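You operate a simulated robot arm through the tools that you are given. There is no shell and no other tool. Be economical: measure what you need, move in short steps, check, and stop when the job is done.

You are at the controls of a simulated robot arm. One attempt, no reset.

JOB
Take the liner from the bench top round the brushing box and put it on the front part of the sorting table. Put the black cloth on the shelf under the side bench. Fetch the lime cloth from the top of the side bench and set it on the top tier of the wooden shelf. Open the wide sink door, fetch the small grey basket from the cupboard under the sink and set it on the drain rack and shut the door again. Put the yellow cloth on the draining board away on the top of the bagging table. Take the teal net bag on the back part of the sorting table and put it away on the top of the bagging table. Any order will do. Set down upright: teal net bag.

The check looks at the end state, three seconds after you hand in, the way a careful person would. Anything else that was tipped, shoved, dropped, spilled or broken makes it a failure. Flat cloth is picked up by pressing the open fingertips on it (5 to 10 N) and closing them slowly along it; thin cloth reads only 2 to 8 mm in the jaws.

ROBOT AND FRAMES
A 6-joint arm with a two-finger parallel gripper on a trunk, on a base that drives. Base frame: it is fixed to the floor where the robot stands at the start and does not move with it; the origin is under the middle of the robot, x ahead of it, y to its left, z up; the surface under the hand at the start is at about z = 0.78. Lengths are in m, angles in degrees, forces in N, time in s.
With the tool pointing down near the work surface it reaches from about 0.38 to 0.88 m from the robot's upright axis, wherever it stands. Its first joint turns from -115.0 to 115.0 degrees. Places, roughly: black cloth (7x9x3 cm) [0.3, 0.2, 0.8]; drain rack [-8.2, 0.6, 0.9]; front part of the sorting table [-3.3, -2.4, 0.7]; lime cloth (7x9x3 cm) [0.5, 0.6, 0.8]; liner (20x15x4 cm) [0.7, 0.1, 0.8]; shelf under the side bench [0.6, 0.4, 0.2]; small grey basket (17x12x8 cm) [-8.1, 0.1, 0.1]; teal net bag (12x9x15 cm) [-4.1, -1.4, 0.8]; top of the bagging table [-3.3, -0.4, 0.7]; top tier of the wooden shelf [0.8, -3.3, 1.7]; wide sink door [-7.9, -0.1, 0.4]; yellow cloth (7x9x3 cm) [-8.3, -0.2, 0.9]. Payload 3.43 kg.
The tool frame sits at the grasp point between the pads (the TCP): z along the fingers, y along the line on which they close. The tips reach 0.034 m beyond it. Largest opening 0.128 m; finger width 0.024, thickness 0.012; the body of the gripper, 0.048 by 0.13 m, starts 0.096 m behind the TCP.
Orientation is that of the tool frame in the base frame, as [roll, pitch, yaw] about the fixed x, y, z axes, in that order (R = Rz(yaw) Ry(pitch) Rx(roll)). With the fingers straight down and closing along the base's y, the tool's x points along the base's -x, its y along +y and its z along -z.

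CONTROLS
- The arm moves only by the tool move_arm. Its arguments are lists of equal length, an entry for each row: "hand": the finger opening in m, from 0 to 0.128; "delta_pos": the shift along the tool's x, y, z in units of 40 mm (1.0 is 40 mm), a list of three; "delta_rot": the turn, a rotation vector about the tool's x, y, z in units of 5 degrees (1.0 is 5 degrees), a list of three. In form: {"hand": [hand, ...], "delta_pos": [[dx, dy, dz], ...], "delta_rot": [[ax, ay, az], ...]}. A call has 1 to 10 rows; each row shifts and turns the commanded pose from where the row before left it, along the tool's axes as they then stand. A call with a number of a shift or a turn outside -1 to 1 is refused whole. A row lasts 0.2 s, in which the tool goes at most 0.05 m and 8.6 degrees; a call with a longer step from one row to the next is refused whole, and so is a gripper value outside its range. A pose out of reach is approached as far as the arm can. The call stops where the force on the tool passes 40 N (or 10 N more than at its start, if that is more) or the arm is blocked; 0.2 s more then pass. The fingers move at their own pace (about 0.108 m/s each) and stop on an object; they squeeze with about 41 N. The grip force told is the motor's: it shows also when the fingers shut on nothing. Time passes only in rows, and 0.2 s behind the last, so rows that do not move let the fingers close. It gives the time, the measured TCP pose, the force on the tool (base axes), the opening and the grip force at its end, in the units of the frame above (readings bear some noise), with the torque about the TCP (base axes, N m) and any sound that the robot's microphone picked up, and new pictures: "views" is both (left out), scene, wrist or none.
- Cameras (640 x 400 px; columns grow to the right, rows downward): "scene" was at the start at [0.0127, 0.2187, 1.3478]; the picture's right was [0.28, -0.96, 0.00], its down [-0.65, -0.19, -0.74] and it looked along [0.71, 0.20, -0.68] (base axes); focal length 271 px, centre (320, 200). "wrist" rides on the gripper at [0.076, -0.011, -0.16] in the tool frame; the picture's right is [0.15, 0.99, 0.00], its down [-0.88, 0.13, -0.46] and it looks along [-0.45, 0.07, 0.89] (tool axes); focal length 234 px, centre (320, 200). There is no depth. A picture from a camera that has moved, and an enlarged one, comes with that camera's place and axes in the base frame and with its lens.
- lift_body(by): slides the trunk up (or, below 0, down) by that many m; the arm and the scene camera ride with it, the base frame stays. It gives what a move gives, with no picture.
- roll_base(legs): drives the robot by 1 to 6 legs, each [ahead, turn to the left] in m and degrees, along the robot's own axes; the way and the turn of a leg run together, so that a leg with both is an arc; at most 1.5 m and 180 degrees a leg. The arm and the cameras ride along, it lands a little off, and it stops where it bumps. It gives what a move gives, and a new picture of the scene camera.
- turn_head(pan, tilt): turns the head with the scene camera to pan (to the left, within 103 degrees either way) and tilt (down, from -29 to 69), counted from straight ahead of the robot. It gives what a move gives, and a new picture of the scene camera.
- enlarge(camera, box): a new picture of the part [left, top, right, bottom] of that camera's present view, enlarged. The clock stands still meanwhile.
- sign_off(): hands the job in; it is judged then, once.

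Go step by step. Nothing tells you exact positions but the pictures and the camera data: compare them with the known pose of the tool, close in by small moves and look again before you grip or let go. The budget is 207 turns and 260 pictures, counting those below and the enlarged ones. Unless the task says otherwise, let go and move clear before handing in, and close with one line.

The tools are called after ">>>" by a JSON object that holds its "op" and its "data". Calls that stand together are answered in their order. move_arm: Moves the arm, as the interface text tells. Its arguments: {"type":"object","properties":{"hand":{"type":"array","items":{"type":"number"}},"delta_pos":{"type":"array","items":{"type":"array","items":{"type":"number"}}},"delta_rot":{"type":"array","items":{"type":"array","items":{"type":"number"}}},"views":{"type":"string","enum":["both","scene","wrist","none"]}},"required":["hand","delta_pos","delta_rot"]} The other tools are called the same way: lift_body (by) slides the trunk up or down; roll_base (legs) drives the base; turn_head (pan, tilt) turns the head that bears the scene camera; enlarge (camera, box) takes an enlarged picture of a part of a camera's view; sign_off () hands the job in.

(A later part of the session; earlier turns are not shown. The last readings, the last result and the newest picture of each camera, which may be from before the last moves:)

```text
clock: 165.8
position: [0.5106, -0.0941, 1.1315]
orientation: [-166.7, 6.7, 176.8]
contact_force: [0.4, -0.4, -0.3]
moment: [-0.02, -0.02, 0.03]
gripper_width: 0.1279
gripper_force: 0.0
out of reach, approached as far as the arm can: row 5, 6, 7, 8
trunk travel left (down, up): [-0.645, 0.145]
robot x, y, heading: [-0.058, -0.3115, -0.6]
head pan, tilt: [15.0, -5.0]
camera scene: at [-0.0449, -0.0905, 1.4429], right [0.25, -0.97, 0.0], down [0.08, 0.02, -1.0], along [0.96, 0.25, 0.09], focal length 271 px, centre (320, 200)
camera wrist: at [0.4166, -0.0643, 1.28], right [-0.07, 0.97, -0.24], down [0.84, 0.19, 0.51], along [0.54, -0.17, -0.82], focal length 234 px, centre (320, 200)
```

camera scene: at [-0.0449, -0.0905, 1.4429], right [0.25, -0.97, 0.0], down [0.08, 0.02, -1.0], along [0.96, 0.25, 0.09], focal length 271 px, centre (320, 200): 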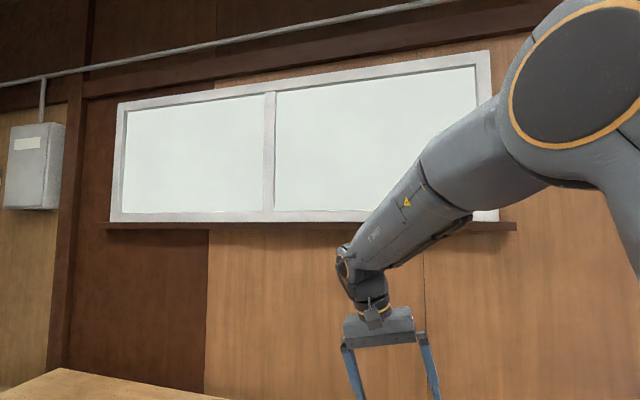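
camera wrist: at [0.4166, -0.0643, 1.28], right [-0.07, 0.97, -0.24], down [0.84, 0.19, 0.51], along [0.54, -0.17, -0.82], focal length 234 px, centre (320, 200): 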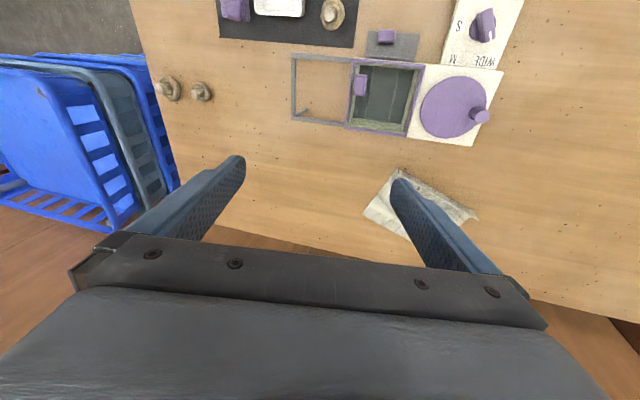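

The wrist is near a bend limit at this height; I go lower and further out toward the liner while levelling the tool.

>>> {"op": "move_arm", "data": {"hand": [0.128, 0.128, 0.128, 0.128, 0.128, 0.128, 0.128, 0.128, 0.128, 0.128], "delta_pos": [[-0.4, 0.76, 0.39], [-0.4, 0.76, 0.39], [-0.4, 0.76, 0.39], [-0.4, 0.76, 0.39], [-0.4, 0.76, 0.39], [-0.4, 0.76, 0.39], [0, 0, 0], [0, 0, 0], [0, 0, 0], [0, 0, 0]], "delta_rot": [[0, 0, 0], [0, 0, 0], [0, 0, 0], [0, 0, 0], [0, 0, 0], [0, 0, 0], [-0.9, 0, 0], [-0.9, 0, 0], [-0.9, 0, 0], [0, 0, 0]], "views": "wrist"}}

>>> {"op": "turn_head", "data": {"pan": 20, "tilt": 35}}

```text
clock: 168.0
position: [0.6104, 0.0318, 0.9827]
orientation: [-169.2, 9.2, 177.3]
contact_force: [-1.6, 0.2, 0.0]
moment: [-0.03, -0.03, 0.03]
gripper_width: 0.1281
gripper_force: 0.0
out of reach, approached as far as the arm can: row 1, 2, 3, 4, 5, 6, 7, 8, 9
trunk travel left (down, up): [-0.645, 0.145]
robot x, y, heading: [-0.0594, -0.3089, -0.6]
head pan, tilt: [15.0, -5.0]
camera wrist: at [0.5087, 0.0541, 1.1277], right [-0.07, 0.98, -0.2], down [0.81, 0.17, 0.56], along [0.58, -0.13, -0.8], focal length 234 px, centre (320, 200)
```

wrist: 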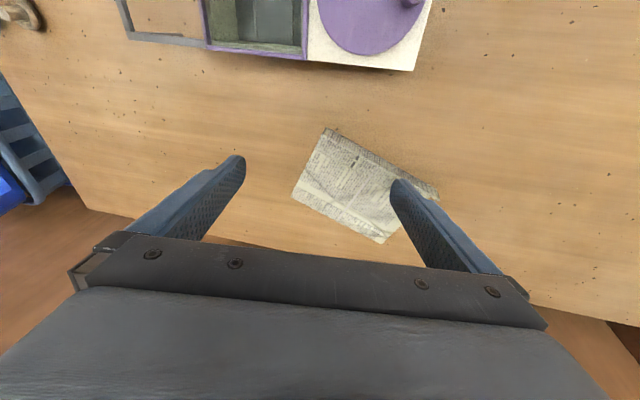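

```text
clock: 169.1
position: [0.6102, 0.032, 0.9821]
orientation: [-169.3, 9.1, 177.2]
contact_force: [0.3, 0.4, 0.3]
moment: [-0.03, 0.02, -0.01]
gripper_width: 0.1279
gripper_force: 0.0
trunk travel left (down, up): [-0.645, 0.145]
robot x, y, heading: [-0.0583, -0.3079, -0.5]
head pan, tilt: [20.0, 35.0]
camera scene: at [-0.0465, -0.0829, 1.3791], right [0.33, -0.94, 0.0], down [-0.54, -0.19, -0.82], along [0.77, 0.27, -0.57], focal length 271 px, centre (320, 200)
```

scene: 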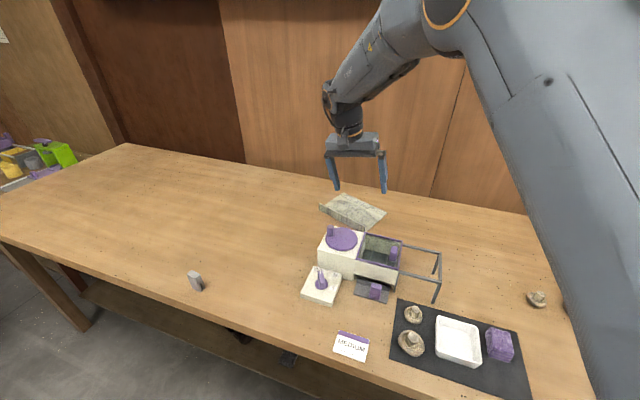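

The liner is about 19×14 cm, turned about 22°. I take a closer look at its build.

>>> {"op": "enlarge", "data": {"camera": "scene", "box": [300, 175, 412, 245]}}

>>> {"op": "enlarge", "data": {"camera": "wrist", "box": [240, 100, 480, 250]}}

```text
5.71 times, centred on (356, 210) of scene
camera zoom: at [-0.0465, -0.0829, 1.3791], right [0.33, -0.94, 0.0], down [-0.54, -0.19, -0.82], along [0.77, 0.27, -0.57], focal length 1547 px, centre (114, 143)
```

zoom: 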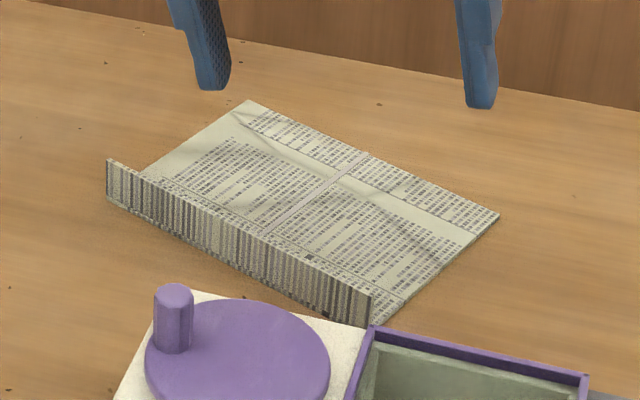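

```text
2.67 times, centred on (360, 175) of wrist
camera zoom: at [0.5087, 0.0541, 1.1277], right [-0.07, 0.98, -0.2], down [0.81, 0.18, 0.56], along [0.58, -0.13, -0.8], focal length 624 px, centre (213, 267)
```

zoom: 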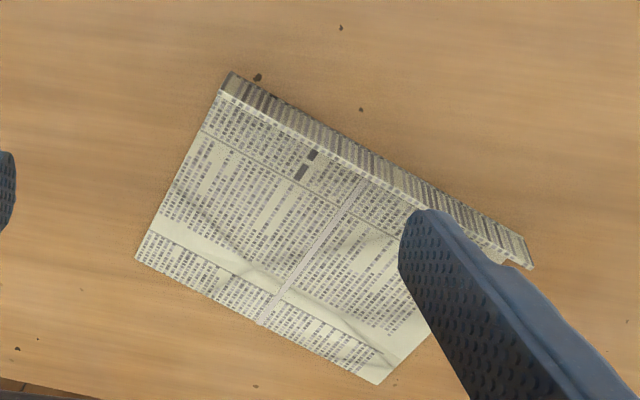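

The liner is an L: a flat sheet with an upright flap about 3–4 cm high along its near long edge – ideal to pinch from above. I raise the trunk so the wrist can point straight down, then lower and turn the hand square to the flap.

>>> {"op": "lift_body", "data": {"by": 0.14}}

>>> {"op": "move_arm", "data": {"hand": [0.1, 0.08, 0.08, 0.08, 0.08, 0.08, 0.08, 0.08, 0.08, 0.08], "delta_pos": [[-0.15, 0, 0.95], [-0.15, 0, 0.95], [-0.15, 0, 0.95], [-0.15, 0, 0.95], [0, 0, 0], [0, 0, 0], [0, 0, 0], [0, 0, 0], [0, 0, 0], [0, 0, 0]], "delta_rot": [[0, 0, 0], [0, 0, 0], [0, 0, 0], [0, 0, 0], [-1, 0.9, 0], [-1, 0.9, 0], [0, 0, -1], [0, 0, -1], [0, 0, -1], [0, 0, -1]], "views": "wrist"}}

```text
clock: 170.7
position: [0.6083, 0.0338, 1.1222]
orientation: [-169.1, 9.5, 177.4]
contact_force: [-0.4, -0.3, -0.1]
moment: [-0.04, -0.02, -0.03]
gripper_width: 0.128
gripper_force: 0.2
trunk travel left (down, up): [-0.785, 0.005]
robot x, y, heading: [-0.06, -0.3063, -0.4]
head pan, tilt: [20.0, 35.0]
```

```text
clock: 172.9
position: [0.6478, -0.0021, 0.9756]
orientation: [-167.8, 4.8, -162.9]
contact_force: [0.1, -0.3, 0.1]
moment: [-0.01, 0.04, -0.04]
gripper_width: 0.0801
gripper_force: 0.0
out of reach, approached as far as the arm can: row 5, 6
trunk travel left (down, up): [-0.785, 0.005]
robot x, y, heading: [-0.0576, -0.3071, -0.5]
head pan, tilt: [20.0, 35.0]
camera wrist: at [0.5548, -0.0057, 1.1285], right [-0.41, 0.89, -0.22], down [0.74, 0.46, 0.49], along [0.54, 0.04, -0.84], focal length 234 px, centre (320, 200)
```

wrist: 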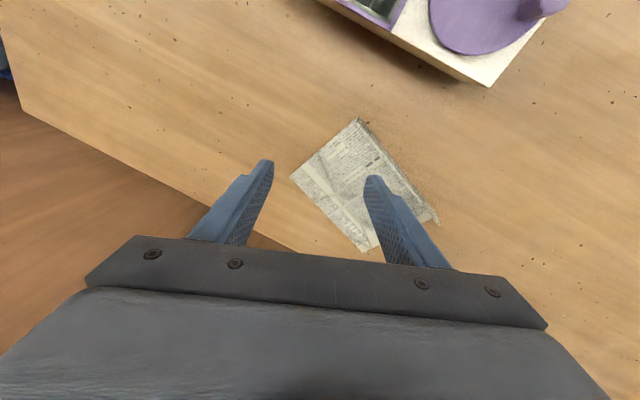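

The tool still leans about 12° sideways. I move over the flap's middle, lower, and retry the levelling.

>>> {"op": "move_arm", "data": {"hand": [0.08, 0.08, 0.08, 0.08, 0.08, 0.08, 0.08, 0.08, 0.08, 0.08], "delta_pos": [[0, 0.6, 0.2], [0, 0.6, 0.2], [0, 0.6, 0.2], [0, 0.6, 0.2], [0, 0, 0], [0, 0, 0], [0, 0, 0], [0, 0, 0], [0, 0, 0], [0, 0, 0]], "delta_rot": [[0, 0, -1], [0, 0, -1], [0, 0, -1], [0, 0, -1], [0, 0, -1], [0, 0, -1], [0, 0, -1], [0, 0, -1], [0, 0, -1], [0, 0, -1]], "views": "wrist"}}

```text
clock: 175.1
position: [0.5273, 0.0856, 0.9005]
orientation: [-162.2, -2.2, -127.1]
contact_force: [-0.1, 0.1, 0.0]
moment: [-0.03, -0.02, 0.01]
gripper_width: 0.0804
gripper_force: 0.6
out of reach, approached as far as the arm can: row 5, 6, 7, 8, 9, 10
trunk travel left (down, up): [-0.785, 0.005]
robot x, y, heading: [-0.0597, -0.3101, -0.3]
head pan, tilt: [20.0, 35.0]
camera wrist: at [0.4532, 0.0519, 1.0592], right [-0.85, 0.44, -0.3], down [0.33, 0.87, 0.36], along [0.42, 0.21, -0.88], focal length 234 px, centre (320, 200)
```

wrist: 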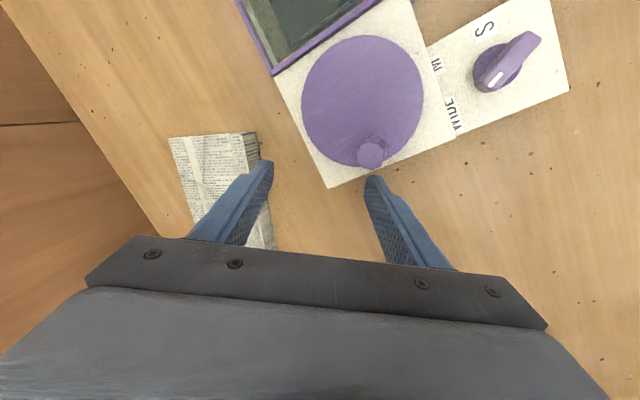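

The wrist hit a turn limit this way and drifted toward the box. I raise and turn the other way round, which grips the same line.

>>> {"op": "move_arm", "data": {"hand": [0.08, 0.08, 0.08, 0.08, 0.08, 0.08, 0.08, 0.08, 0.08, 0.08], "delta_pos": [[0, 0, -0.9], [0, 0, -0.9], [0, 0, -0.9], [0, 0, -0.9], [0, 0, 0], [0, 0, 0], [0, 0, 0], [0, 0, 0], [0, 0, 0], [0, 0, 0]], "delta_rot": [[0, 0, 1], [0, 0, 1], [0, 0, 1], [0, 0, 1], [0, 0, 1], [0, 0, 1], [0, 0, 1], [0, 0, 1], [0, 0, 1], [0, 0, 1]], "views": "none"}}

>>> {"op": "move_arm", "data": {"hand": [0.08, 0.08, 0.08, 0.08, 0.08, 0.08, 0.08, 0.08, 0.08, 0.08], "delta_pos": [[0, 0, 0], [0, 0, 0], [0, 0, 0], [0, 0, 0], [0, 0, 0], [0, 0, 0], [0, 0, 0], [0, 0, 0], [0, 0, 0], [0, 0, 0]], "delta_rot": [[0, 0, 1], [0, 0, 1], [0, 0, 1], [0, 0, 1], [0, 0, 1], [0, 0, 1], [0, 0, 1], [0, 0, 1], [0, 0, 1], [0, 0, 1]], "views": "scene"}}

```text
clock: 177.3
position: [0.4968, 0.114, 1.0369]
orientation: [-167.1, 10.7, -175.0]
contact_force: [0.7, 1.0, -0.3]
moment: [0.01, 0.01, 0.03]
gripper_width: 0.08
gripper_force: 0.2
trunk travel left (down, up): [-0.785, 0.005]
robot x, y, heading: [-0.0597, -0.3102, -0.6]
head pan, tilt: [20.0, 35.0]
```

```text
clock: 179.5
position: [0.498, 0.1146, 1.0364]
orientation: [-180.0, 16.7, 133.8]
contact_force: [-0.6, 0.2, 0.2]
moment: [0.02, -0.03, 0.01]
gripper_width: 0.0802
gripper_force: 0.0
trunk travel left (down, up): [-0.785, 0.005]
robot x, y, heading: [-0.0608, -0.3068, -0.6]
head pan, tilt: [20.0, 35.0]
camera scene: at [-0.0855, -0.0825, 1.519], right [0.33, -0.94, 0.0], down [-0.54, -0.19, -0.82], along [0.77, 0.27, -0.57], focal length 271 px, centre (320, 200)
```

scene: 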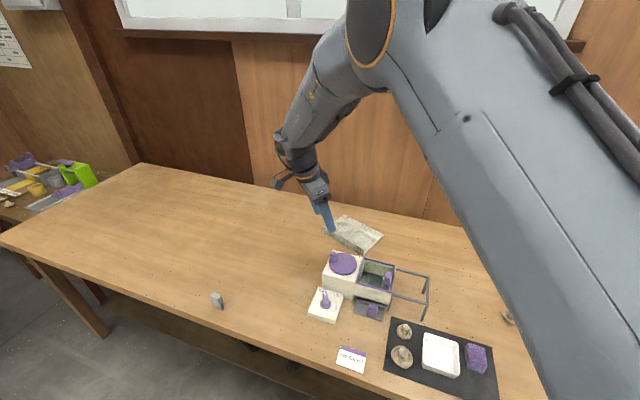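

No limit this way. I level the tool and keep turning.

>>> {"op": "move_arm", "data": {"hand": [0.08, 0.08, 0.08, 0.08, 0.08, 0.08, 0.08, 0.08, 0.08, 0.08], "delta_pos": [[0, 0, 0], [0, 0, 0], [0, 0, 0], [0, 0, 0], [0, 0, 0], [0, 0, 0], [0, 0, 0], [0, 0, 0], [0, 0, 0], [0, 0, 0]], "delta_rot": [[0, 1, 0], [0, 1, 0], [0, 1, 0], [0, 0.35, 0], [0, 0, 1], [0, 0, 1], [0, 0, 1], [0, 0, 1], [0, 0, 1], [0, 0, 1]], "views": "none"}}

>>> {"op": "move_arm", "data": {"hand": [0.08, 0.08, 0.08, 0.08, 0.08, 0.08, 0.08], "delta_pos": [[0, 0, 0], [0, 0, 0], [0, 0, 0], [0, 0, 0], [0, 0, 0], [0, 0, 0], [0, 0, 0]], "delta_rot": [[0, 0, 1], [0, 0, 1], [0, 0, 1], [0, 0, 1], [0, 0, 1], [0, 0, 1], [0, 0, 1]], "views": "both"}}

```text
clock: 181.7
position: [0.4795, 0.0948, 1.019]
orientation: [173.7, 9.9, 103.4]
contact_force: [-0.1, 0.1, -1.3]
moment: [0.0, -0.03, -0.02]
gripper_width: 0.0799
gripper_force: 0.0
out of reach, approached as far as the arm can: row 2, 3, 4, 5, 6, 7, 8, 9, 10
trunk travel left (down, up): [-0.785, 0.005]
robot x, y, heading: [-0.0577, -0.3101, -0.5]
head pan, tilt: [20.0, 35.0]
```

```text
clock: 183.3
position: [0.476, 0.0913, 1.0134]
orientation: [169.5, 4.4, 68.5]
contact_force: [0.4, 0.4, -0.5]
moment: [0.01, 0.01, 0.0]
gripper_width: 0.0798
gripper_force: 0.0
out of reach, approached as far as the arm can: row 1, 2
trunk travel left (down, up): [-0.785, 0.005]
robot x, y, heading: [-0.0604, -0.3077, -0.6]
head pan, tilt: [20.0, 35.0]
camera scene: at [-0.0856, -0.0825, 1.519], right [0.33, -0.94, 0.0], down [-0.54, -0.19, -0.82], along [0.77, 0.27, -0.57], focal length 271 px, centre (320, 200)
camera wrist: at [0.4692, 0.1868, 1.162], right [0.96, -0.21, 0.17], down [-0.27, -0.8, 0.54], along [0.02, -0.56, -0.82], focal length 234 px, centre (320, 200)
```

scene: 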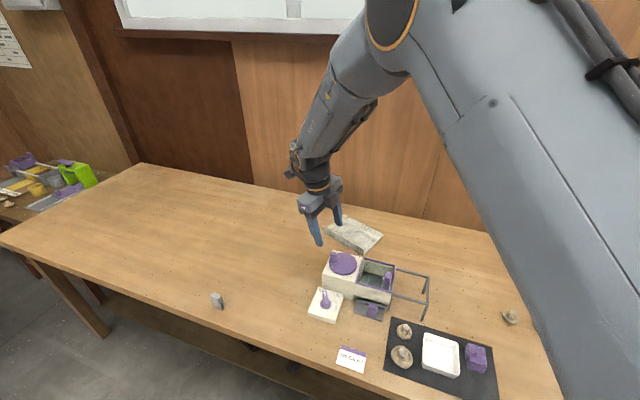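
wrist: 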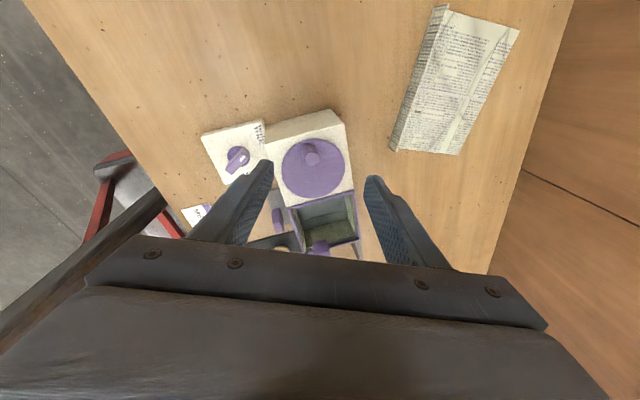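

The wrist seems wound up (forearm roll at its limit) since the flip. I back away from the bench, stretch the arm level and turn it back to undo that.

>>> {"op": "roll_base", "data": {"legs": [[-0.75, 0]]}}

>>> {"op": "move_arm", "data": {"hand": [0.08, 0.08, 0.08, 0.08, 0.08, 0.08, 0.08, 0.08, 0.08, 0.08], "delta_pos": [[0, 0, 0], [0, 0, 0], [0, 0, 0], [0, 0, 0], [0, 0, 0], [0, 0, 0], [0, 0, 0], [0, 0, 0], [0, 0, 0], [0, 0, 0]], "delta_rot": [[-0.53, 0.83, 0], [-0.53, 0.83, 0], [-0.53, 0.83, 0], [-0.53, 0.83, 0], [-0.53, 0.83, 0], [-0.53, 0.83, 0], [-0.53, 0.83, 0], [-0.53, 0.83, 0], [-0.53, 0.83, 0], [-0.53, 0.83, 0]], "views": "none"}}

>>> {"op": "move_arm", "data": {"hand": [0.08, 0.08, 0.08, 0.08, 0.08, 0.08, 0.08, 0.08, 0.08, 0.08], "delta_pos": [[0, 0, 0.9], [0, 0, 0.9], [0, 0, 0.9], [0, 0, 0.9], [0, 0, 0.9], [0, 0, 0.9], [0, 0, 0.9], [0, 0, 0.9], [0, 0, 0.9], [0, 0, 0.9]], "delta_rot": [[-0.53, 0.83, 0], [-0.53, 0.83, 0], [-0.53, 0.83, 0], [0, 0, 0], [0, 0, 0], [0, 0, 0], [0, 0, 0], [0, 0, 0], [0, 0, 0], [0, 0, 0]], "views": "scene"}}

```text
clock: 187.4
position: [-0.2665, 0.0974, 1.0134]
orientation: [169.5, 4.5, 68.2]
contact_force: [0.8, -0.2, 0.5]
moment: [0.03, 0.01, -0.04]
gripper_width: 0.0802
gripper_force: 0.1
trunk travel left (down, up): [-0.785, 0.005]
robot x, y, heading: [-0.8036, -0.297, -0.7]
head pan, tilt: [20.0, 35.0]
camera scene: at [-0.8293, -0.0734, 1.519], right [0.33, -0.94, 0.0], down [-0.54, -0.19, -0.82], along [0.77, 0.27, -0.57], focal length 271 px, centre (320, 200)
```

scene: 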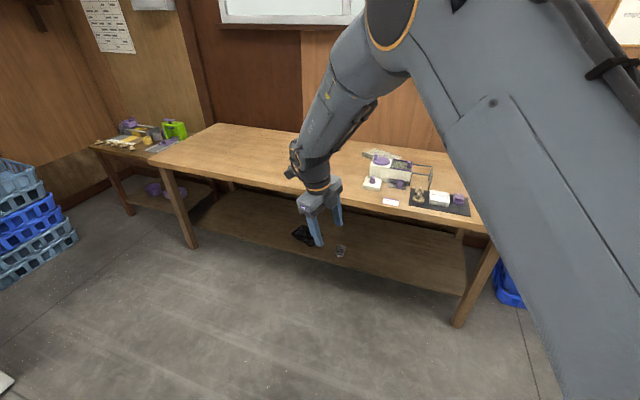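

```text
clock: 189.6
position: [-0.2667, 0.0979, 1.013]
orientation: [136.8, -32.7, 87.1]
contact_force: [0.6, 0.1, -0.3]
moment: [0.01, 0.0, -0.01]
gripper_width: 0.0798
gripper_force: 0.0
trunk travel left (down, up): [-0.785, 0.005]
robot x, y, heading: [-0.805, -0.303, -0.6]
head pan, tilt: [20.0, 35.0]
```

```text
clock: 191.8
position: [0.0099, 0.257, 0.8542]
orientation: [121.8, -40.4, 99.0]
contact_force: [0.1, 0.6, 0.1]
moment: [-0.02, 0.05, -0.01]
gripper_width: 0.0798
gripper_force: 0.0
trunk travel left (down, up): [-0.785, 0.005]
robot x, y, heading: [-0.8039, -0.2989, -1.1]
head pan, tilt: [20.0, 35.0]
camera scene: at [-0.8297, -0.0736, 1.519], right [0.33, -0.94, 0.0], down [-0.54, -0.19, -0.82], along [0.77, 0.27, -0.57], focal length 271 px, centre (320, 200)
```

scene: 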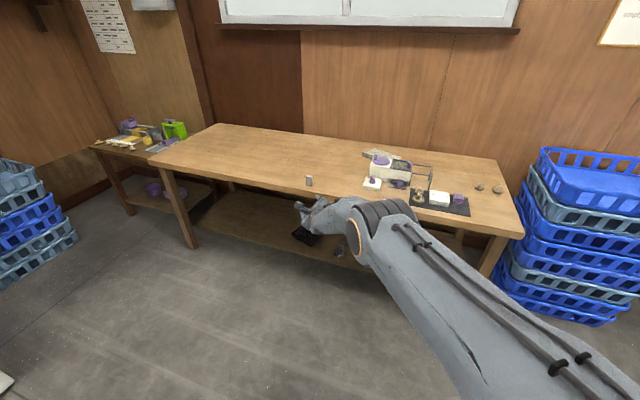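

Nearly stretched with the tool pointing outward. Now I turn the tool backward about its own axis half a turn.

>>> {"op": "move_arm", "data": {"hand": [0.08, 0.08, 0.08, 0.08, 0.08, 0.08, 0.08, 0.08, 0.08, 0.08], "delta_pos": [[0, 0, 0.5], [0, 0, 0.5], [0, 0, 0.5], [0, 0, 0], [0, 0, 0], [0, 0, 0], [0, 0, 0], [0, 0, 0], [0, 0, 0], [0, 0, 0]], "delta_rot": [[0, 0, 0], [0, 0, 0], [0, 0, 0], [0, 0, -1], [0, 0, -1], [0, 0, -1], [0, 0, -1], [0, 0, -1], [0, 0, -1], [0, 0, -1]], "views": "none"}}

>>> {"op": "move_arm", "data": {"hand": [0.08, 0.08, 0.08, 0.08, 0.08, 0.08, 0.08, 0.08, 0.08, 0.08], "delta_pos": [[0, 0, 0], [0, 0, 0], [0, 0, 0], [0, 0, 0], [0, 0, 0], [0, 0, 0], [0, 0, 0], [0, 0, 0], [0, 0, 0], [0, 0, 0]], "delta_rot": [[0, 0, -1], [0, 0, -1], [0, 0, -1], [0, 0, -1], [0, 0, -1], [0, 0, -1], [0, 0, -1], [0, 0, -1], [0, 0, -1], [0, 0, -1]], "views": "none"}}

>>> {"op": "move_arm", "data": {"hand": [0.08, 0.08, 0.08, 0.08, 0.08, 0.08, 0.08, 0.08, 0.08, 0.08], "delta_pos": [[0, 0, 0], [0, 0, 0], [0, 0, 0], [0, 0, 0], [0, 0, 0], [0, 0, 0], [0, 0, 0], [0, 0, 0], [0, 0, 0], [0, 0, 0]], "delta_rot": [[0, 0, -1], [0, 0, -1], [0, 0, -1], [0, 0, -1], [0, 0, -1], [0, 0, -1], [0, 0, -1], [0, 0, -1], [0, 0, -1], [0, 0, -1]], "views": "none"}}

>>> {"op": "enlarge", "data": {"camera": "scene", "box": [270, 150, 510, 300]}}

```text
clock: 194.0
position: [0.0253, 0.2719, 0.8443]
orientation: [114.0, -9.1, 116.9]
contact_force: [-0.4, -0.4, 0.3]
moment: [-0.01, 0.02, 0.04]
gripper_width: 0.0801
gripper_force: 0.1
out of reach, approached as far as the arm can: row 2, 3
trunk travel left (down, up): [-0.785, 0.005]
robot x, y, heading: [-0.8047, -0.3011, -0.7]
head pan, tilt: [20.0, 35.0]
```

```text
clock: 196.2
position: [0.0269, 0.2726, 0.846]
orientation: [119.7, 36.0, 139.6]
contact_force: [-0.1, 0.3, 0.5]
moment: [0.02, 0.01, -0.01]
gripper_width: 0.08
gripper_force: 0.2
trunk travel left (down, up): [-0.785, 0.005]
robot x, y, heading: [-0.8039, -0.3001, -1.0]
head pan, tilt: [20.0, 35.0]
```

```text
clock: 198.4
position: [0.0269, 0.273, 0.8457]
orientation: [-179.9, 66.4, -149.1]
contact_force: [0.0, 0.4, -0.6]
moment: [0.0, 0.02, 0.0]
gripper_width: 0.08
gripper_force: 0.1
trunk travel left (down, up): [-0.785, 0.005]
robot x, y, heading: [-0.8098, -0.3039, -0.8]
head pan, tilt: [20.0, 35.0]
```

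```text
2.67 times, centred on (390, 225) of scene
camera zoom: at [-0.8293, -0.0734, 1.519], right [0.33, -0.94, 0.0], down [-0.54, -0.19, -0.82], along [0.77, 0.27, -0.57], focal length 722 px, centre (133, 133)
```

zoom: 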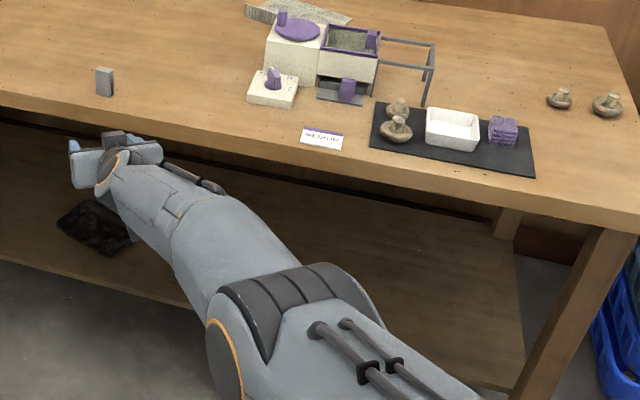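

Orientation is back to nominal-type (yaw matching the arm's azimuth). I retract and bend down to test the wrist.

>>> {"op": "move_arm", "data": {"hand": [0.08, 0.08, 0.08, 0.08, 0.08, 0.08, 0.08, 0.08, 0.08, 0.08], "delta_pos": [[0, 0, -1], [0, 0, -1], [0, 0, -1], [0, 0, -1], [0, 0, -1], [0, 0, -1], [0, 0, -1], [0, 0, -1], [0, 0, 0], [0, 0, 0]], "delta_rot": [[0, 0, 0], [0, 0, 0], [0, 0, 0], [0, 0, 0], [0, 1, 0], [0, 1, 0], [0, 1, 0], [0, 1, 0], [0, 1, 0], [0, 1, 0]], "views": "none"}}

>>> {"op": "move_arm", "data": {"hand": [0.08, 0.08, 0.08, 0.08, 0.08, 0.08, 0.08, 0.08], "delta_pos": [[0, 0, 0], [0, 0, 0], [0, 0, 0], [0, 0, 0], [0, 0, 0], [0, 0, 0], [0, 0, 0], [0, 0, 0]], "delta_rot": [[0, 1, 0], [0, 1, 0], [0, 1, 0], [0, 1, 0], [0, 1, 0], [0, 1, 0], [0, 1, 0], [0, 0.3, 0]], "views": "scene"}}

```text
clock: 200.6
position: [-0.2165, 0.1262, 0.992]
orientation: [179.8, 36.2, -149.3]
contact_force: [0.2, 0.0, 0.3]
moment: [0.03, 0.01, 0.04]
gripper_width: 0.0798
gripper_force: 0.1
trunk travel left (down, up): [-0.785, 0.005]
robot x, y, heading: [-0.8065, -0.2995, -0.8]
head pan, tilt: [20.0, 35.0]
```

```text
clock: 202.4
position: [-0.2362, 0.1141, 0.975]
orientation: [-173.5, 11.8, -150.2]
contact_force: [0.4, 0.0, -1.3]
moment: [0.01, -0.01, -0.01]
gripper_width: 0.0796
gripper_force: 0.1
out of reach, approached as far as the arm can: row 1, 2, 3, 6, 7
trunk travel left (down, up): [-0.785, 0.005]
robot x, y, heading: [-0.8053, -0.2998, -0.8]
head pan, tilt: [20.0, 35.0]
camera scene: at [-0.8294, -0.0731, 1.5189], right [0.33, -0.94, 0.0], down [-0.54, -0.19, -0.82], along [0.77, 0.27, -0.57], focal length 271 px, centre (320, 200)
```

scene: 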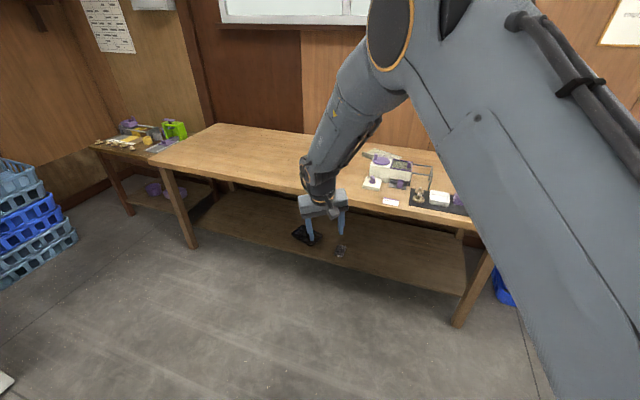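

Still limited at a 13° lean. I stretch out once more (better aligned) and continue the unwinding turn.

>>> {"op": "move_arm", "data": {"hand": [0.08, 0.08, 0.08, 0.08, 0.08, 0.08, 0.08, 0.08, 0.08, 0.08], "delta_pos": [[0, 0, 0], [0, 0, 0], [0, 0, 0], [0, 0, 0], [0, 0, 0], [0, 0, 0], [0, 0, 0], [0, 0, 0], [0, 0, 0.9], [0, 0, 0.9]], "delta_rot": [[0, -1, 0], [0, -1, 0], [0, -1, 0], [0, -1, 0], [0, -1, 0], [0, -1, 0], [0, -1, 0], [0, -1, 0], [0, -1, 0], [0, -0.7, 0]], "views": "none"}}

>>> {"op": "move_arm", "data": {"hand": [0.08, 0.08, 0.08, 0.08, 0.08, 0.08, 0.08, 0.08, 0.08, 0.08], "delta_pos": [[0, 0, 0.9], [0, 0, 0.9], [0, 0, 0.9], [0, 0, 0.9], [0, 0, 0.9], [0, 0, 0.9], [0, 0, 0.9], [0, 0, 0], [0, 0, 0], [0, 0, 0]], "delta_rot": [[0, 0, 0], [0, 0, 0], [0, 0, 0], [0, 0, 0], [0, 0, 0], [0, 0, 0], [0, 0, 0], [0, 0, -1], [0, 0, -1], [0, 0, -1]], "views": "none"}}

>>> {"op": "move_arm", "data": {"hand": [0.08, 0.08, 0.08, 0.08, 0.08, 0.08, 0.08, 0.08, 0.08, 0.08], "delta_pos": [[0, 0, 0], [0, 0, 0], [0, 0, 0], [0, 0, 0], [0, 0, 0], [0, 0, 0], [0, 0, 0], [0, 0, 0], [0, 0, 0], [0, 0, 0]], "delta_rot": [[0, 0, -1], [0, 0, -1], [0, 0, -1], [0, 0, -1], [0, 0, -1], [0, 0, -1], [0, 0, -1], [0, 0, -1], [0, 0, -1], [0, 0, -1]], "views": "none"}}

>>> {"op": "move_arm", "data": {"hand": [0.08, 0.08, 0.08, 0.08, 0.08, 0.08, 0.08, 0.08, 0.08, 0.08], "delta_pos": [[0, 0, 0], [0, 0, 0], [0, 0, 0], [0, 0, 0], [0, 0, 0], [0, 0, 0], [0, 0, 0], [0, 0, 0], [0, 0, 0], [0, 0, 0]], "delta_rot": [[0, 0, -1], [0, 0, -1], [0, 0, -1], [0, 0, -1], [0, 0, -1], [0, 0, -1], [0, 0, -1], [0, 0, -1], [0, 0, -1], [0, 0, -1]], "views": "scene"}}

```text
clock: 204.6
position: [-0.1796, 0.1379, 0.9338]
orientation: [-168.4, 59.7, -141.5]
contact_force: [-0.1, -1.6, 0.7]
moment: [0.01, 0.02, 0.0]
gripper_width: 0.08
gripper_force: 0.0
trunk travel left (down, up): [-0.785, 0.005]
robot x, y, heading: [-0.8008, -0.3039, -0.6]
head pan, tilt: [20.0, 35.0]
```

```text
clock: 206.8
position: [0.0155, 0.2302, 0.8088]
orientation: [-147.1, 53.7, -116.0]
contact_force: [0.7, 0.2, -0.8]
moment: [0.0, 0.02, -0.01]
gripper_width: 0.08
gripper_force: 0.1
trunk travel left (down, up): [-0.785, 0.005]
robot x, y, heading: [-0.807, -0.3021, -0.9]
head pan, tilt: [20.0, 35.0]
```

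```text
clock: 209.0
position: [0.0169, 0.2318, 0.8092]
orientation: [-121.0, 15.8, -74.1]
contact_force: [0.9, 0.0, -1.0]
moment: [0.01, -0.03, 0.0]
gripper_width: 0.08
gripper_force: 0.1
trunk travel left (down, up): [-0.785, 0.005]
robot x, y, heading: [-0.8004, -0.3018, -1.0]
head pan, tilt: [20.0, 35.0]
```

```text
clock: 211.2
position: [0.0175, 0.231, 0.8092]
orientation: [-123.8, -27.2, -47.7]
contact_force: [-0.9, -0.1, -0.2]
moment: [0.02, 0.0, 0.0]
gripper_width: 0.0802
gripper_force: 0.0
trunk travel left (down, up): [-0.785, 0.005]
robot x, y, heading: [-0.8033, -0.2987, -0.9]
head pan, tilt: [20.0, 35.0]
camera scene: at [-0.8293, -0.0734, 1.519], right [0.33, -0.94, 0.0], down [-0.54, -0.19, -0.82], along [0.77, 0.27, -0.57], focal length 271 px, centre (320, 200)
```

scene: 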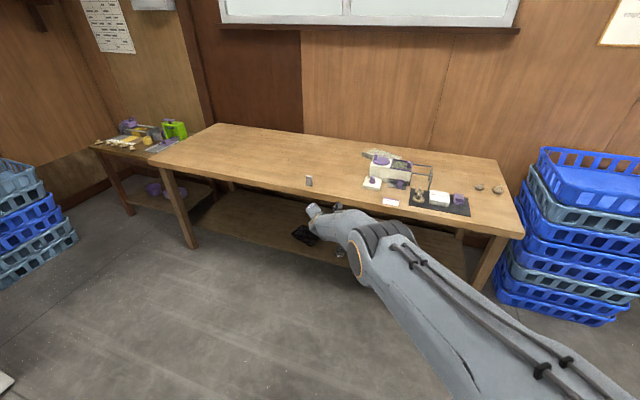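

No limit met during the turn. Now I pull back and bend down again to test.

>>> {"op": "move_arm", "data": {"hand": [0.08, 0.08, 0.08, 0.08, 0.08, 0.08, 0.08, 0.08, 0.08, 0.08], "delta_pos": [[0, 0, -1], [0, 0, -1], [0, 0, -1], [0, 0, -1], [0, 0, -1], [0, 0, -1], [0, 0, -1], [0, 0, 0], [0, 0, 0], [0, 0, 0]], "delta_rot": [[0, 0, 0], [0, 0, 0], [0, 0, 0], [0, 0, 0], [0, 0, 0], [-0.85, -0.52, 0], [-0.85, -0.52, 0], [-0.85, -0.52, 0], [-0.85, -0.52, 0], [-0.85, -0.52, 0]], "views": "none"}}

>>> {"op": "move_arm", "data": {"hand": [0.08, 0.08, 0.08, 0.08, 0.08, 0.08, 0.08], "delta_pos": [[0, 0, 0], [0, 0, 0], [0, 0, 0], [0, 0, 0], [0, 0, 0], [0, 0, 0], [0, 0, 0]], "delta_rot": [[-0.85, -0.52, 0], [-0.85, -0.52, 0], [-0.85, -0.52, 0], [-0.85, -0.52, 0], [-0.85, -0.52, 0], [-0.85, -0.52, 0], [-0.85, -0.52, 0]], "views": "scene"}}

```text
clock: 213.4
position: [-0.2028, 0.1297, 0.9514]
orientation: [-148.9, -17.7, -38.1]
contact_force: [0.2, 0.1, 0.5]
moment: [0.01, -0.01, -0.03]
gripper_width: 0.0799
gripper_force: 0.0
trunk travel left (down, up): [-0.785, 0.005]
robot x, y, heading: [-0.804, -0.2993, -0.7]
head pan, tilt: [20.0, 35.0]
```

```text
clock: 215.0
position: [-0.203, 0.1294, 0.9518]
orientation: [-179.8, -0.5, -33.3]
contact_force: [0.0, -0.3, -0.2]
moment: [-0.01, -0.03, 0.0]
gripper_width: 0.0797
gripper_force: 0.0
out of reach, approached as far as the arm can: row 1, 2, 3
trunk travel left (down, up): [-0.785, 0.005]
robot x, y, heading: [-0.8027, -0.2985, -0.8]
head pan, tilt: [20.0, 35.0]
camera scene: at [-0.8295, -0.0735, 1.519], right [0.33, -0.94, 0.0], down [-0.54, -0.19, -0.82], along [0.77, 0.27, -0.57], focal length 271 px, centre (320, 200)
```

scene: 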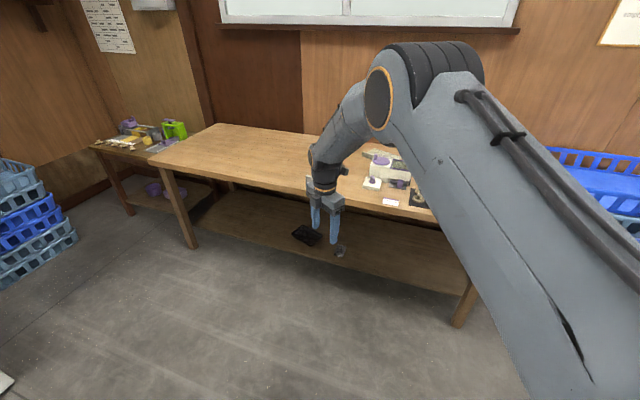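

The wrist is unwound: the tool now points exactly down. I turn it to the flap direction, raise slightly and drive back to the bench.

>>> {"op": "move_arm", "data": {"hand": [0.08, 0.08, 0.08, 0.08, 0.08, 0.08, 0.08, 0.08, 0.08, 0.08], "delta_pos": [[0, 0, -0.5], [0, 0, -0.5], [0, 0, -0.5], [0, 0, -0.5], [0, 0, -0.5], [0, 0, 0], [0, 0, 0], [0, 0, 0], [0, 0, 0], [0, 0, 0]], "delta_rot": [[0, 0, 1], [0, 0, 1], [0, 0, 1], [0, 0, 1], [0, 0, 1], [0, 0, 1], [0, 0, 1], [0, 0, 1], [0, 0, 1], [0, 0, 1]], "views": "none"}}

>>> {"op": "move_arm", "data": {"hand": [0.08, 0.08, 0.08, 0.08, 0.08, 0.08], "delta_pos": [[0, 0, 0], [0, 0, 0], [0, 0, 0], [0, 0, 0], [0, 0, 0], [0, 0, 0]], "delta_rot": [[0, 0, 1], [0, 0, 1], [0, 0, 1], [0, 0, 1], [0, 0, 1], [0, 0, 0.7]], "views": "none"}}

>>> {"op": "roll_base", "data": {"legs": [[0.76, 0]]}}

>>> {"op": "enlarge", "data": {"camera": "wrist", "box": [0, 0, 640, 400]}}

```text
clock: 217.2
position: [-0.2034, 0.1281, 1.0508]
orientation: [-179.5, -0.1, -83.3]
contact_force: [0.5, -0.2, -0.1]
moment: [0.0, 0.01, 0.01]
gripper_width: 0.08
gripper_force: 0.0
trunk travel left (down, up): [-0.785, 0.005]
robot x, y, heading: [-0.8029, -0.2975, -0.9]
head pan, tilt: [20.0, 35.0]
```

```text
clock: 218.6
position: [-0.2032, 0.1294, 1.0503]
orientation: [-179.6, 0.2, -111.8]
contact_force: [0.1, 0.4, 0.0]
moment: [0.02, 0.01, -0.03]
gripper_width: 0.0799
gripper_force: 0.0
trunk travel left (down, up): [-0.785, 0.005]
robot x, y, heading: [-0.8055, -0.3005, -0.6]
head pan, tilt: [20.0, 35.0]
```

```text
clock: 222.6
position: [0.5421, 0.1194, 1.0524]
orientation: [-179.6, 0.1, -111.6]
contact_force: [0.3, -0.4, 0.2]
moment: [0.0, 0.02, -0.02]
gripper_width: 0.0801
gripper_force: 0.0
trunk travel left (down, up): [-0.785, 0.005]
robot x, y, heading: [-0.0585, -0.3104, -0.7]
head pan, tilt: [20.0, 35.0]
camera scene: at [-0.0845, -0.0837, 1.519], right [0.33, -0.94, 0.0], down [-0.54, -0.19, -0.82], along [0.77, 0.27, -0.57], focal length 271 px, centre (320, 200)
```

scene: 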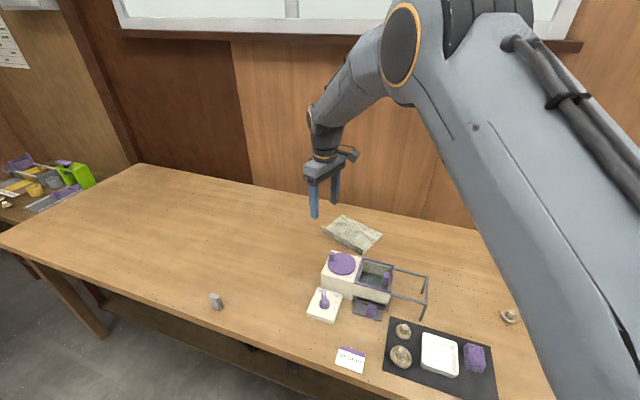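

```text
1.00 times, centred on (320, 200) of wrist (not enlarged: the box is as wide or as high as the picture)
camera zoom: at [0.5216, 0.0444, 1.2114], right [-0.97, 0.23, -0.01], down [0.2, 0.87, 0.46], along [0.11, 0.44, -0.89], focal length 234 px, centre (320, 200)
```

zoom: 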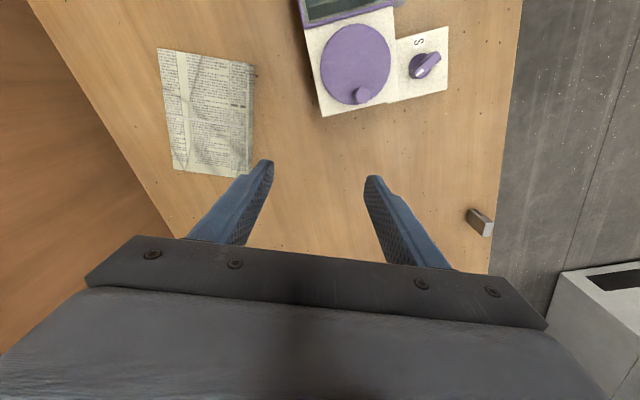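

The flap runs from about [0.61, 0.00] to [0.69, 0.165]; its middle is [0.65, 0.083], and the fingers are square to it. I move above it and partly down.

>>> {"op": "move_arm", "data": {"hand": [0.08, 0.07, 0.07, 0.07, 0.07, 0.07], "delta_pos": [[-0.05, -0.95, 0], [-0.05, -0.95, 0], [-0.05, -0.94, 0], [0, 0, 0.95], [0, 0, 0.95], [0, 0, 0.95]], "delta_rot": [[0, 0, 0], [0, 0, 0.3], [0, 0, 0], [0, 0, 0], [0, 0, 0], [0, 0, 0]], "views": "both"}}

```text
clock: 224.0
position: [0.6499, 0.0824, 0.9401]
orientation: [-179.5, 0.3, -113.1]
contact_force: [0.1, -0.2, 0.5]
moment: [0.02, 0.0, -0.02]
gripper_width: 0.0702
gripper_force: 0.1
trunk travel left (down, up): [-0.785, 0.005]
robot x, y, heading: [-0.0576, -0.3068, -0.6]
head pan, tilt: [20.0, 35.0]
camera scene: at [-0.0846, -0.0838, 1.519], right [0.33, -0.94, 0.0], down [-0.54, -0.19, -0.82], along [0.77, 0.27, -0.57], focal length 271 px, centre (320, 200)
camera wrist: at [0.627, 0.0071, 1.1003], right [-0.97, 0.25, -0.01], down [0.22, 0.86, 0.46], along [0.12, 0.44, -0.89], focal length 234 px, centre (320, 200)
```

scene: 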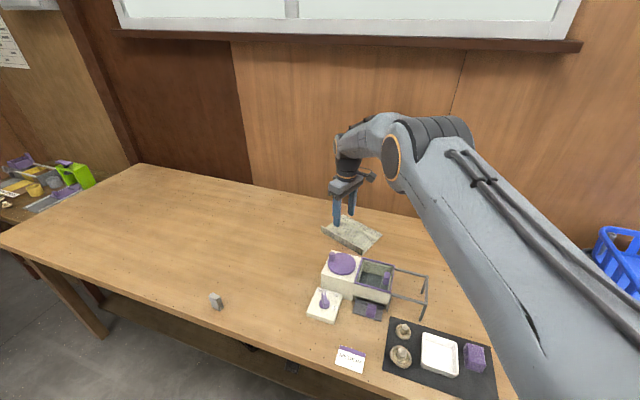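
wrist: 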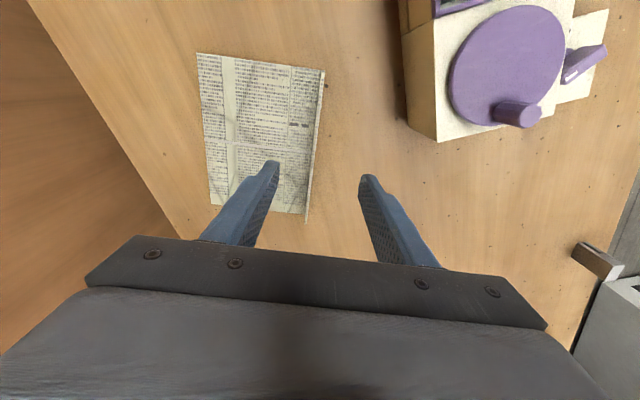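

Aligned; lowering over the flap.

>>> {"op": "move_arm", "data": {"hand": [0.07, 0.07, 0.07], "delta_pos": [[0, 0, 0.85], [0, 0, 0.85], [0, 0, 0.8]], "delta_rot": [[0, 0, 0], [0, 0, 0], [0, 0, 0]], "views": "wrist"}}

>>> {"op": "enlarge", "data": {"camera": "scene", "box": [290, 150, 450, 250]}}

```text
clock: 224.8
position: [0.6491, 0.0819, 0.8396]
orientation: [-179.5, 0.3, -113.1]
contact_force: [0.0, -0.9, 0.2]
moment: [0.01, 0.01, 0.0]
gripper_width: 0.07
gripper_force: 0.0
trunk travel left (down, up): [-0.785, 0.005]
robot x, y, heading: [-0.0614, -0.313, -0.8]
head pan, tilt: [20.0, 35.0]
camera wrist: at [0.6272, 0.0068, 1.0002], right [-0.97, 0.25, -0.01], down [0.22, 0.86, 0.46], along [0.12, 0.44, -0.89], focal length 234 px, centre (320, 200)
```

wrist: 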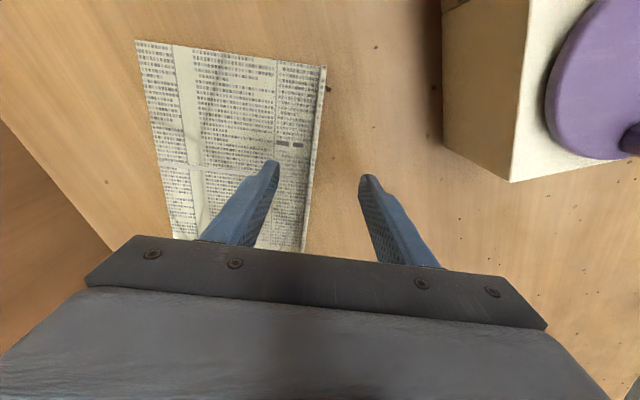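

```text
4.00 times, centred on (370, 200) of scene
camera zoom: at [-0.0847, -0.0839, 1.519], right [0.33, -0.94, 0.0], down [-0.54, -0.19, -0.82], along [0.77, 0.27, -0.57], focal length 1083 px, centre (120, 200)
```

zoom: 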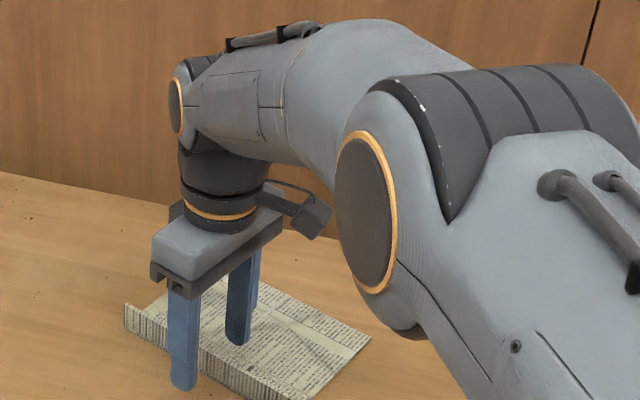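

Straddling the flap. Down 13 mm more and close.

>>> {"op": "move_arm", "data": {"hand": [0.07, 0.05, 0.03, 0.015, 0.0, 0.0, 0.0], "delta_pos": [[0, 0, 0.33], [0, 0, 0], [0, 0, 0], [0, 0, 0], [0, 0, 0], [0, 0, 0], [0, 0, 0]], "delta_rot": [[0, 0, 0], [0, 0, 0], [0, 0, 0], [0, 0, 0], [0, 0, 0], [0, 0, 0], [0, 0, 0]], "views": "wrist"}}

```text
clock: 226.4
position: [0.6514, 0.0814, 0.8259]
orientation: [-179.5, 0.1, -113.1]
contact_force: [0.5, -0.2, 0.3]
moment: [0.03, 0.0, 0.03]
gripper_width: 0.0025
gripper_force: 37.8
trunk travel left (down, up): [-0.785, 0.005]
robot x, y, heading: [-0.0593, -0.3093, -0.8]
head pan, tilt: [20.0, 35.0]
camera wrist: at [0.6279, 0.0073, 0.9855], right [-0.97, 0.25, -0.01], down [0.22, 0.86, 0.46], along [0.12, 0.44, -0.89], focal length 234 px, centre (320, 200)
```

wrist: 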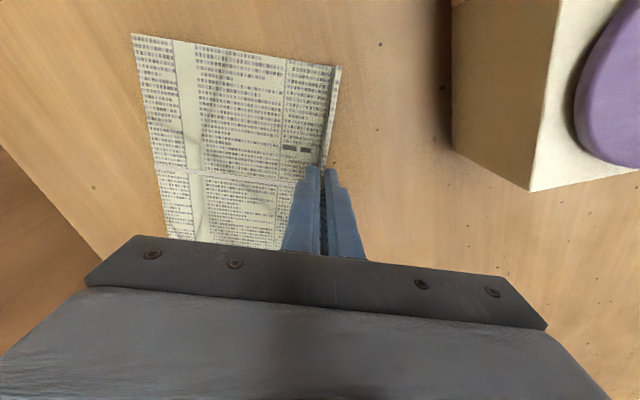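

Gripped at 2.5 mm. I lift it and check that it comes along.

>>> {"op": "move_arm", "data": {"hand": [0, 0, 0, 0, 0, 0, 0], "delta_pos": [[0, 0, -0.5], [0, 0, -0.9], [0, 0, -0.9], [0, 0, -0.9], [0, 0, -0.9], [0, 0, -0.9], [0, 0, -0.9]], "delta_rot": [[0, 0, 0], [0, 0, 0], [0, 0, 0], [0, 0, 0], [0, 0, 0], [0, 0, 0], [0, 0, 0]]}}

```text
clock: 228.0
position: [0.6473, 0.0834, 1.0604]
orientation: [-179.5, 0.2, -113.3]
contact_force: [0.3, 0.0, -0.1]
moment: [0.05, 0.04, 0.02]
gripper_width: 0.0026
gripper_force: 37.6
trunk travel left (down, up): [-0.785, 0.005]
robot x, y, heading: [-0.0586, -0.3114, -0.5]
head pan, tilt: [20.0, 35.0]
camera scene: at [-0.0842, -0.0837, 1.519], right [0.33, -0.94, 0.0], down [-0.54, -0.19, -0.82], along [0.77, 0.27, -0.57], focal length 271 px, centre (320, 200)
camera wrist: at [0.6249, 0.0084, 1.2206], right [-0.97, 0.25, -0.01], down [0.22, 0.86, 0.46], along [0.12, 0.44, -0.89], focal length 234 px, centre (320, 200)
```

scene: 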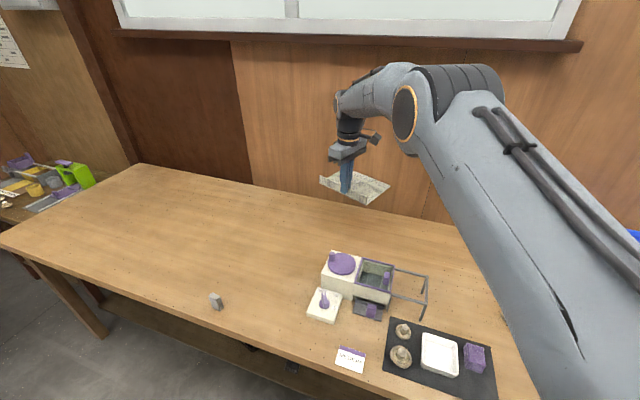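
wrist: 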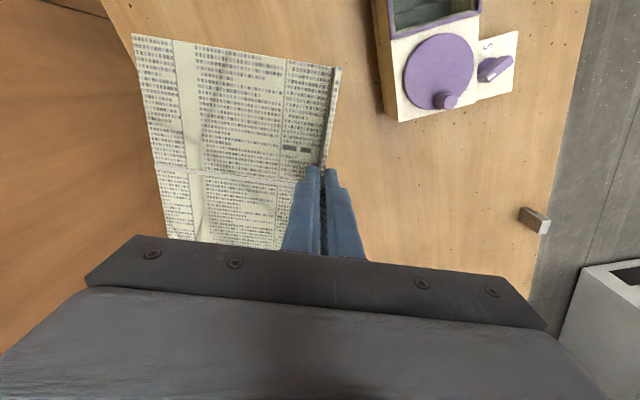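

The liner hangs rigidly in the grip. I back off, turn around and look at the sorting and bagging area.

>>> {"op": "roll_base", "data": {"legs": [[-0.8, 0], [0, 150]]}}

>>> {"op": "turn_head", "data": {"pan": 50, "tilt": 15}}

```text
clock: 238.3
position: [-1.651, -0.2727, 1.0611]
orientation: [-179.5, 0.1, 35.6]
contact_force: [0.0, 0.0, 0.0]
moment: [0.0, -0.02, 0.01]
gripper_width: 0.0027
gripper_force: 36.5
trunk travel left (down, up): [-0.785, 0.005]
robot x, y, heading: [-0.8448, -0.306, 148.3]
head pan, tilt: [20.0, 35.0]
camera scene: at [-0.9376, -0.5099, 1.519], right [0.21, 0.98, 0.0], down [0.56, -0.12, -0.82], along [-0.8, 0.17, -0.57], focal length 271 px, centre (320, 200)
```

scene: 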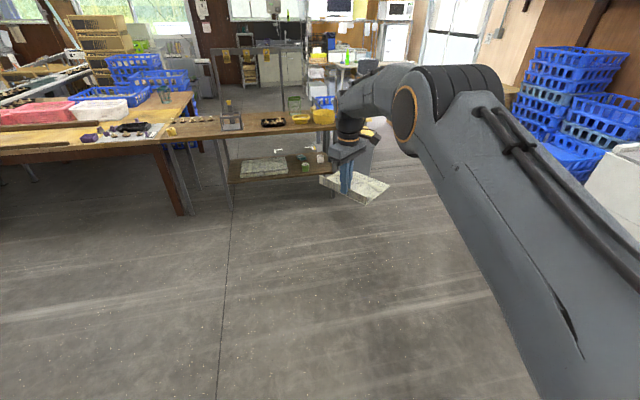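

```text
clock: 239.3
position: [-1.6519, -0.272, 1.06]
orientation: [-179.5, 0.2, 35.5]
contact_force: [-0.2, 0.1, -0.4]
moment: [0.0, -0.01, 0.03]
gripper_width: 0.0029
gripper_force: 37.3
trunk travel left (down, up): [-0.785, 0.005]
robot x, y, heading: [-0.8409, -0.3017, 148.0]
head pan, tilt: [50.0, 15.0]
camera scene: at [-0.9404, -0.5571, 1.5509], right [-0.31, 0.95, 0.0], down [0.25, 0.08, -0.97], along [-0.92, -0.3, -0.26], focal length 271 px, centre (320, 200)
```

scene: 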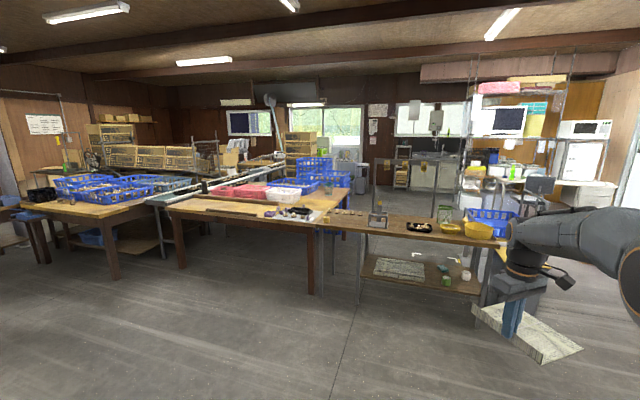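

I see the sorting table (left of centre) and the bagging table with bowls. Let me zoom in.

>>> {"op": "enlarge", "data": {"camera": "scene", "box": [150, 150, 350, 275]}}

>>> {"op": "enlarge", "data": {"camera": "scene", "box": [310, 160, 510, 285]}}

```text
3.20 times, centred on (250, 212) of scene
camera zoom: at [-0.9404, -0.5571, 1.5509], right [-0.31, 0.95, 0.0], down [0.25, 0.08, -0.97], along [-0.92, -0.3, -0.26], focal length 866 px, centre (544, 160)
```

zoom: 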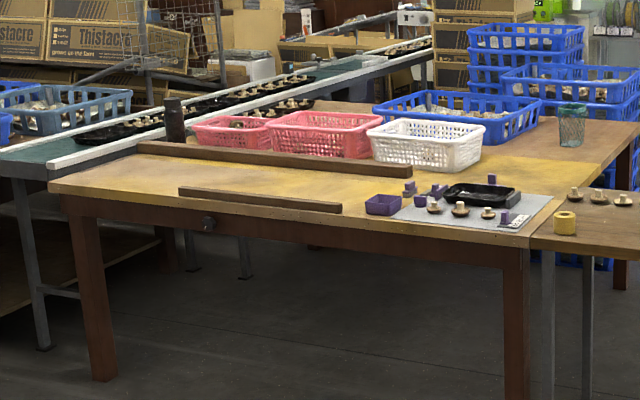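

```text
3.20 times, centred on (410, 222) of scene
camera zoom: at [-0.9404, -0.5571, 1.5509], right [-0.31, 0.95, 0.0], down [0.25, 0.08, -0.97], along [-0.92, -0.3, -0.26], focal length 866 px, centre (32, 128)
```

zoom: 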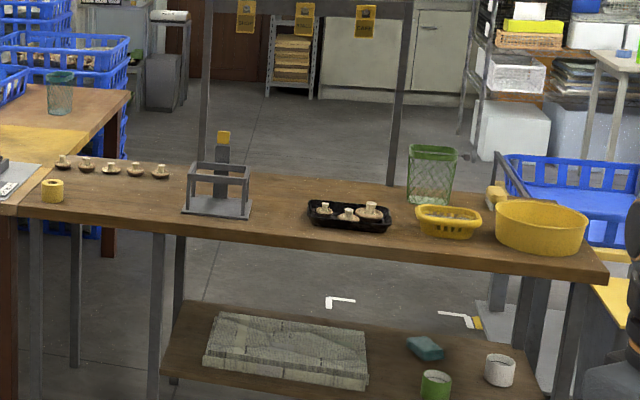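

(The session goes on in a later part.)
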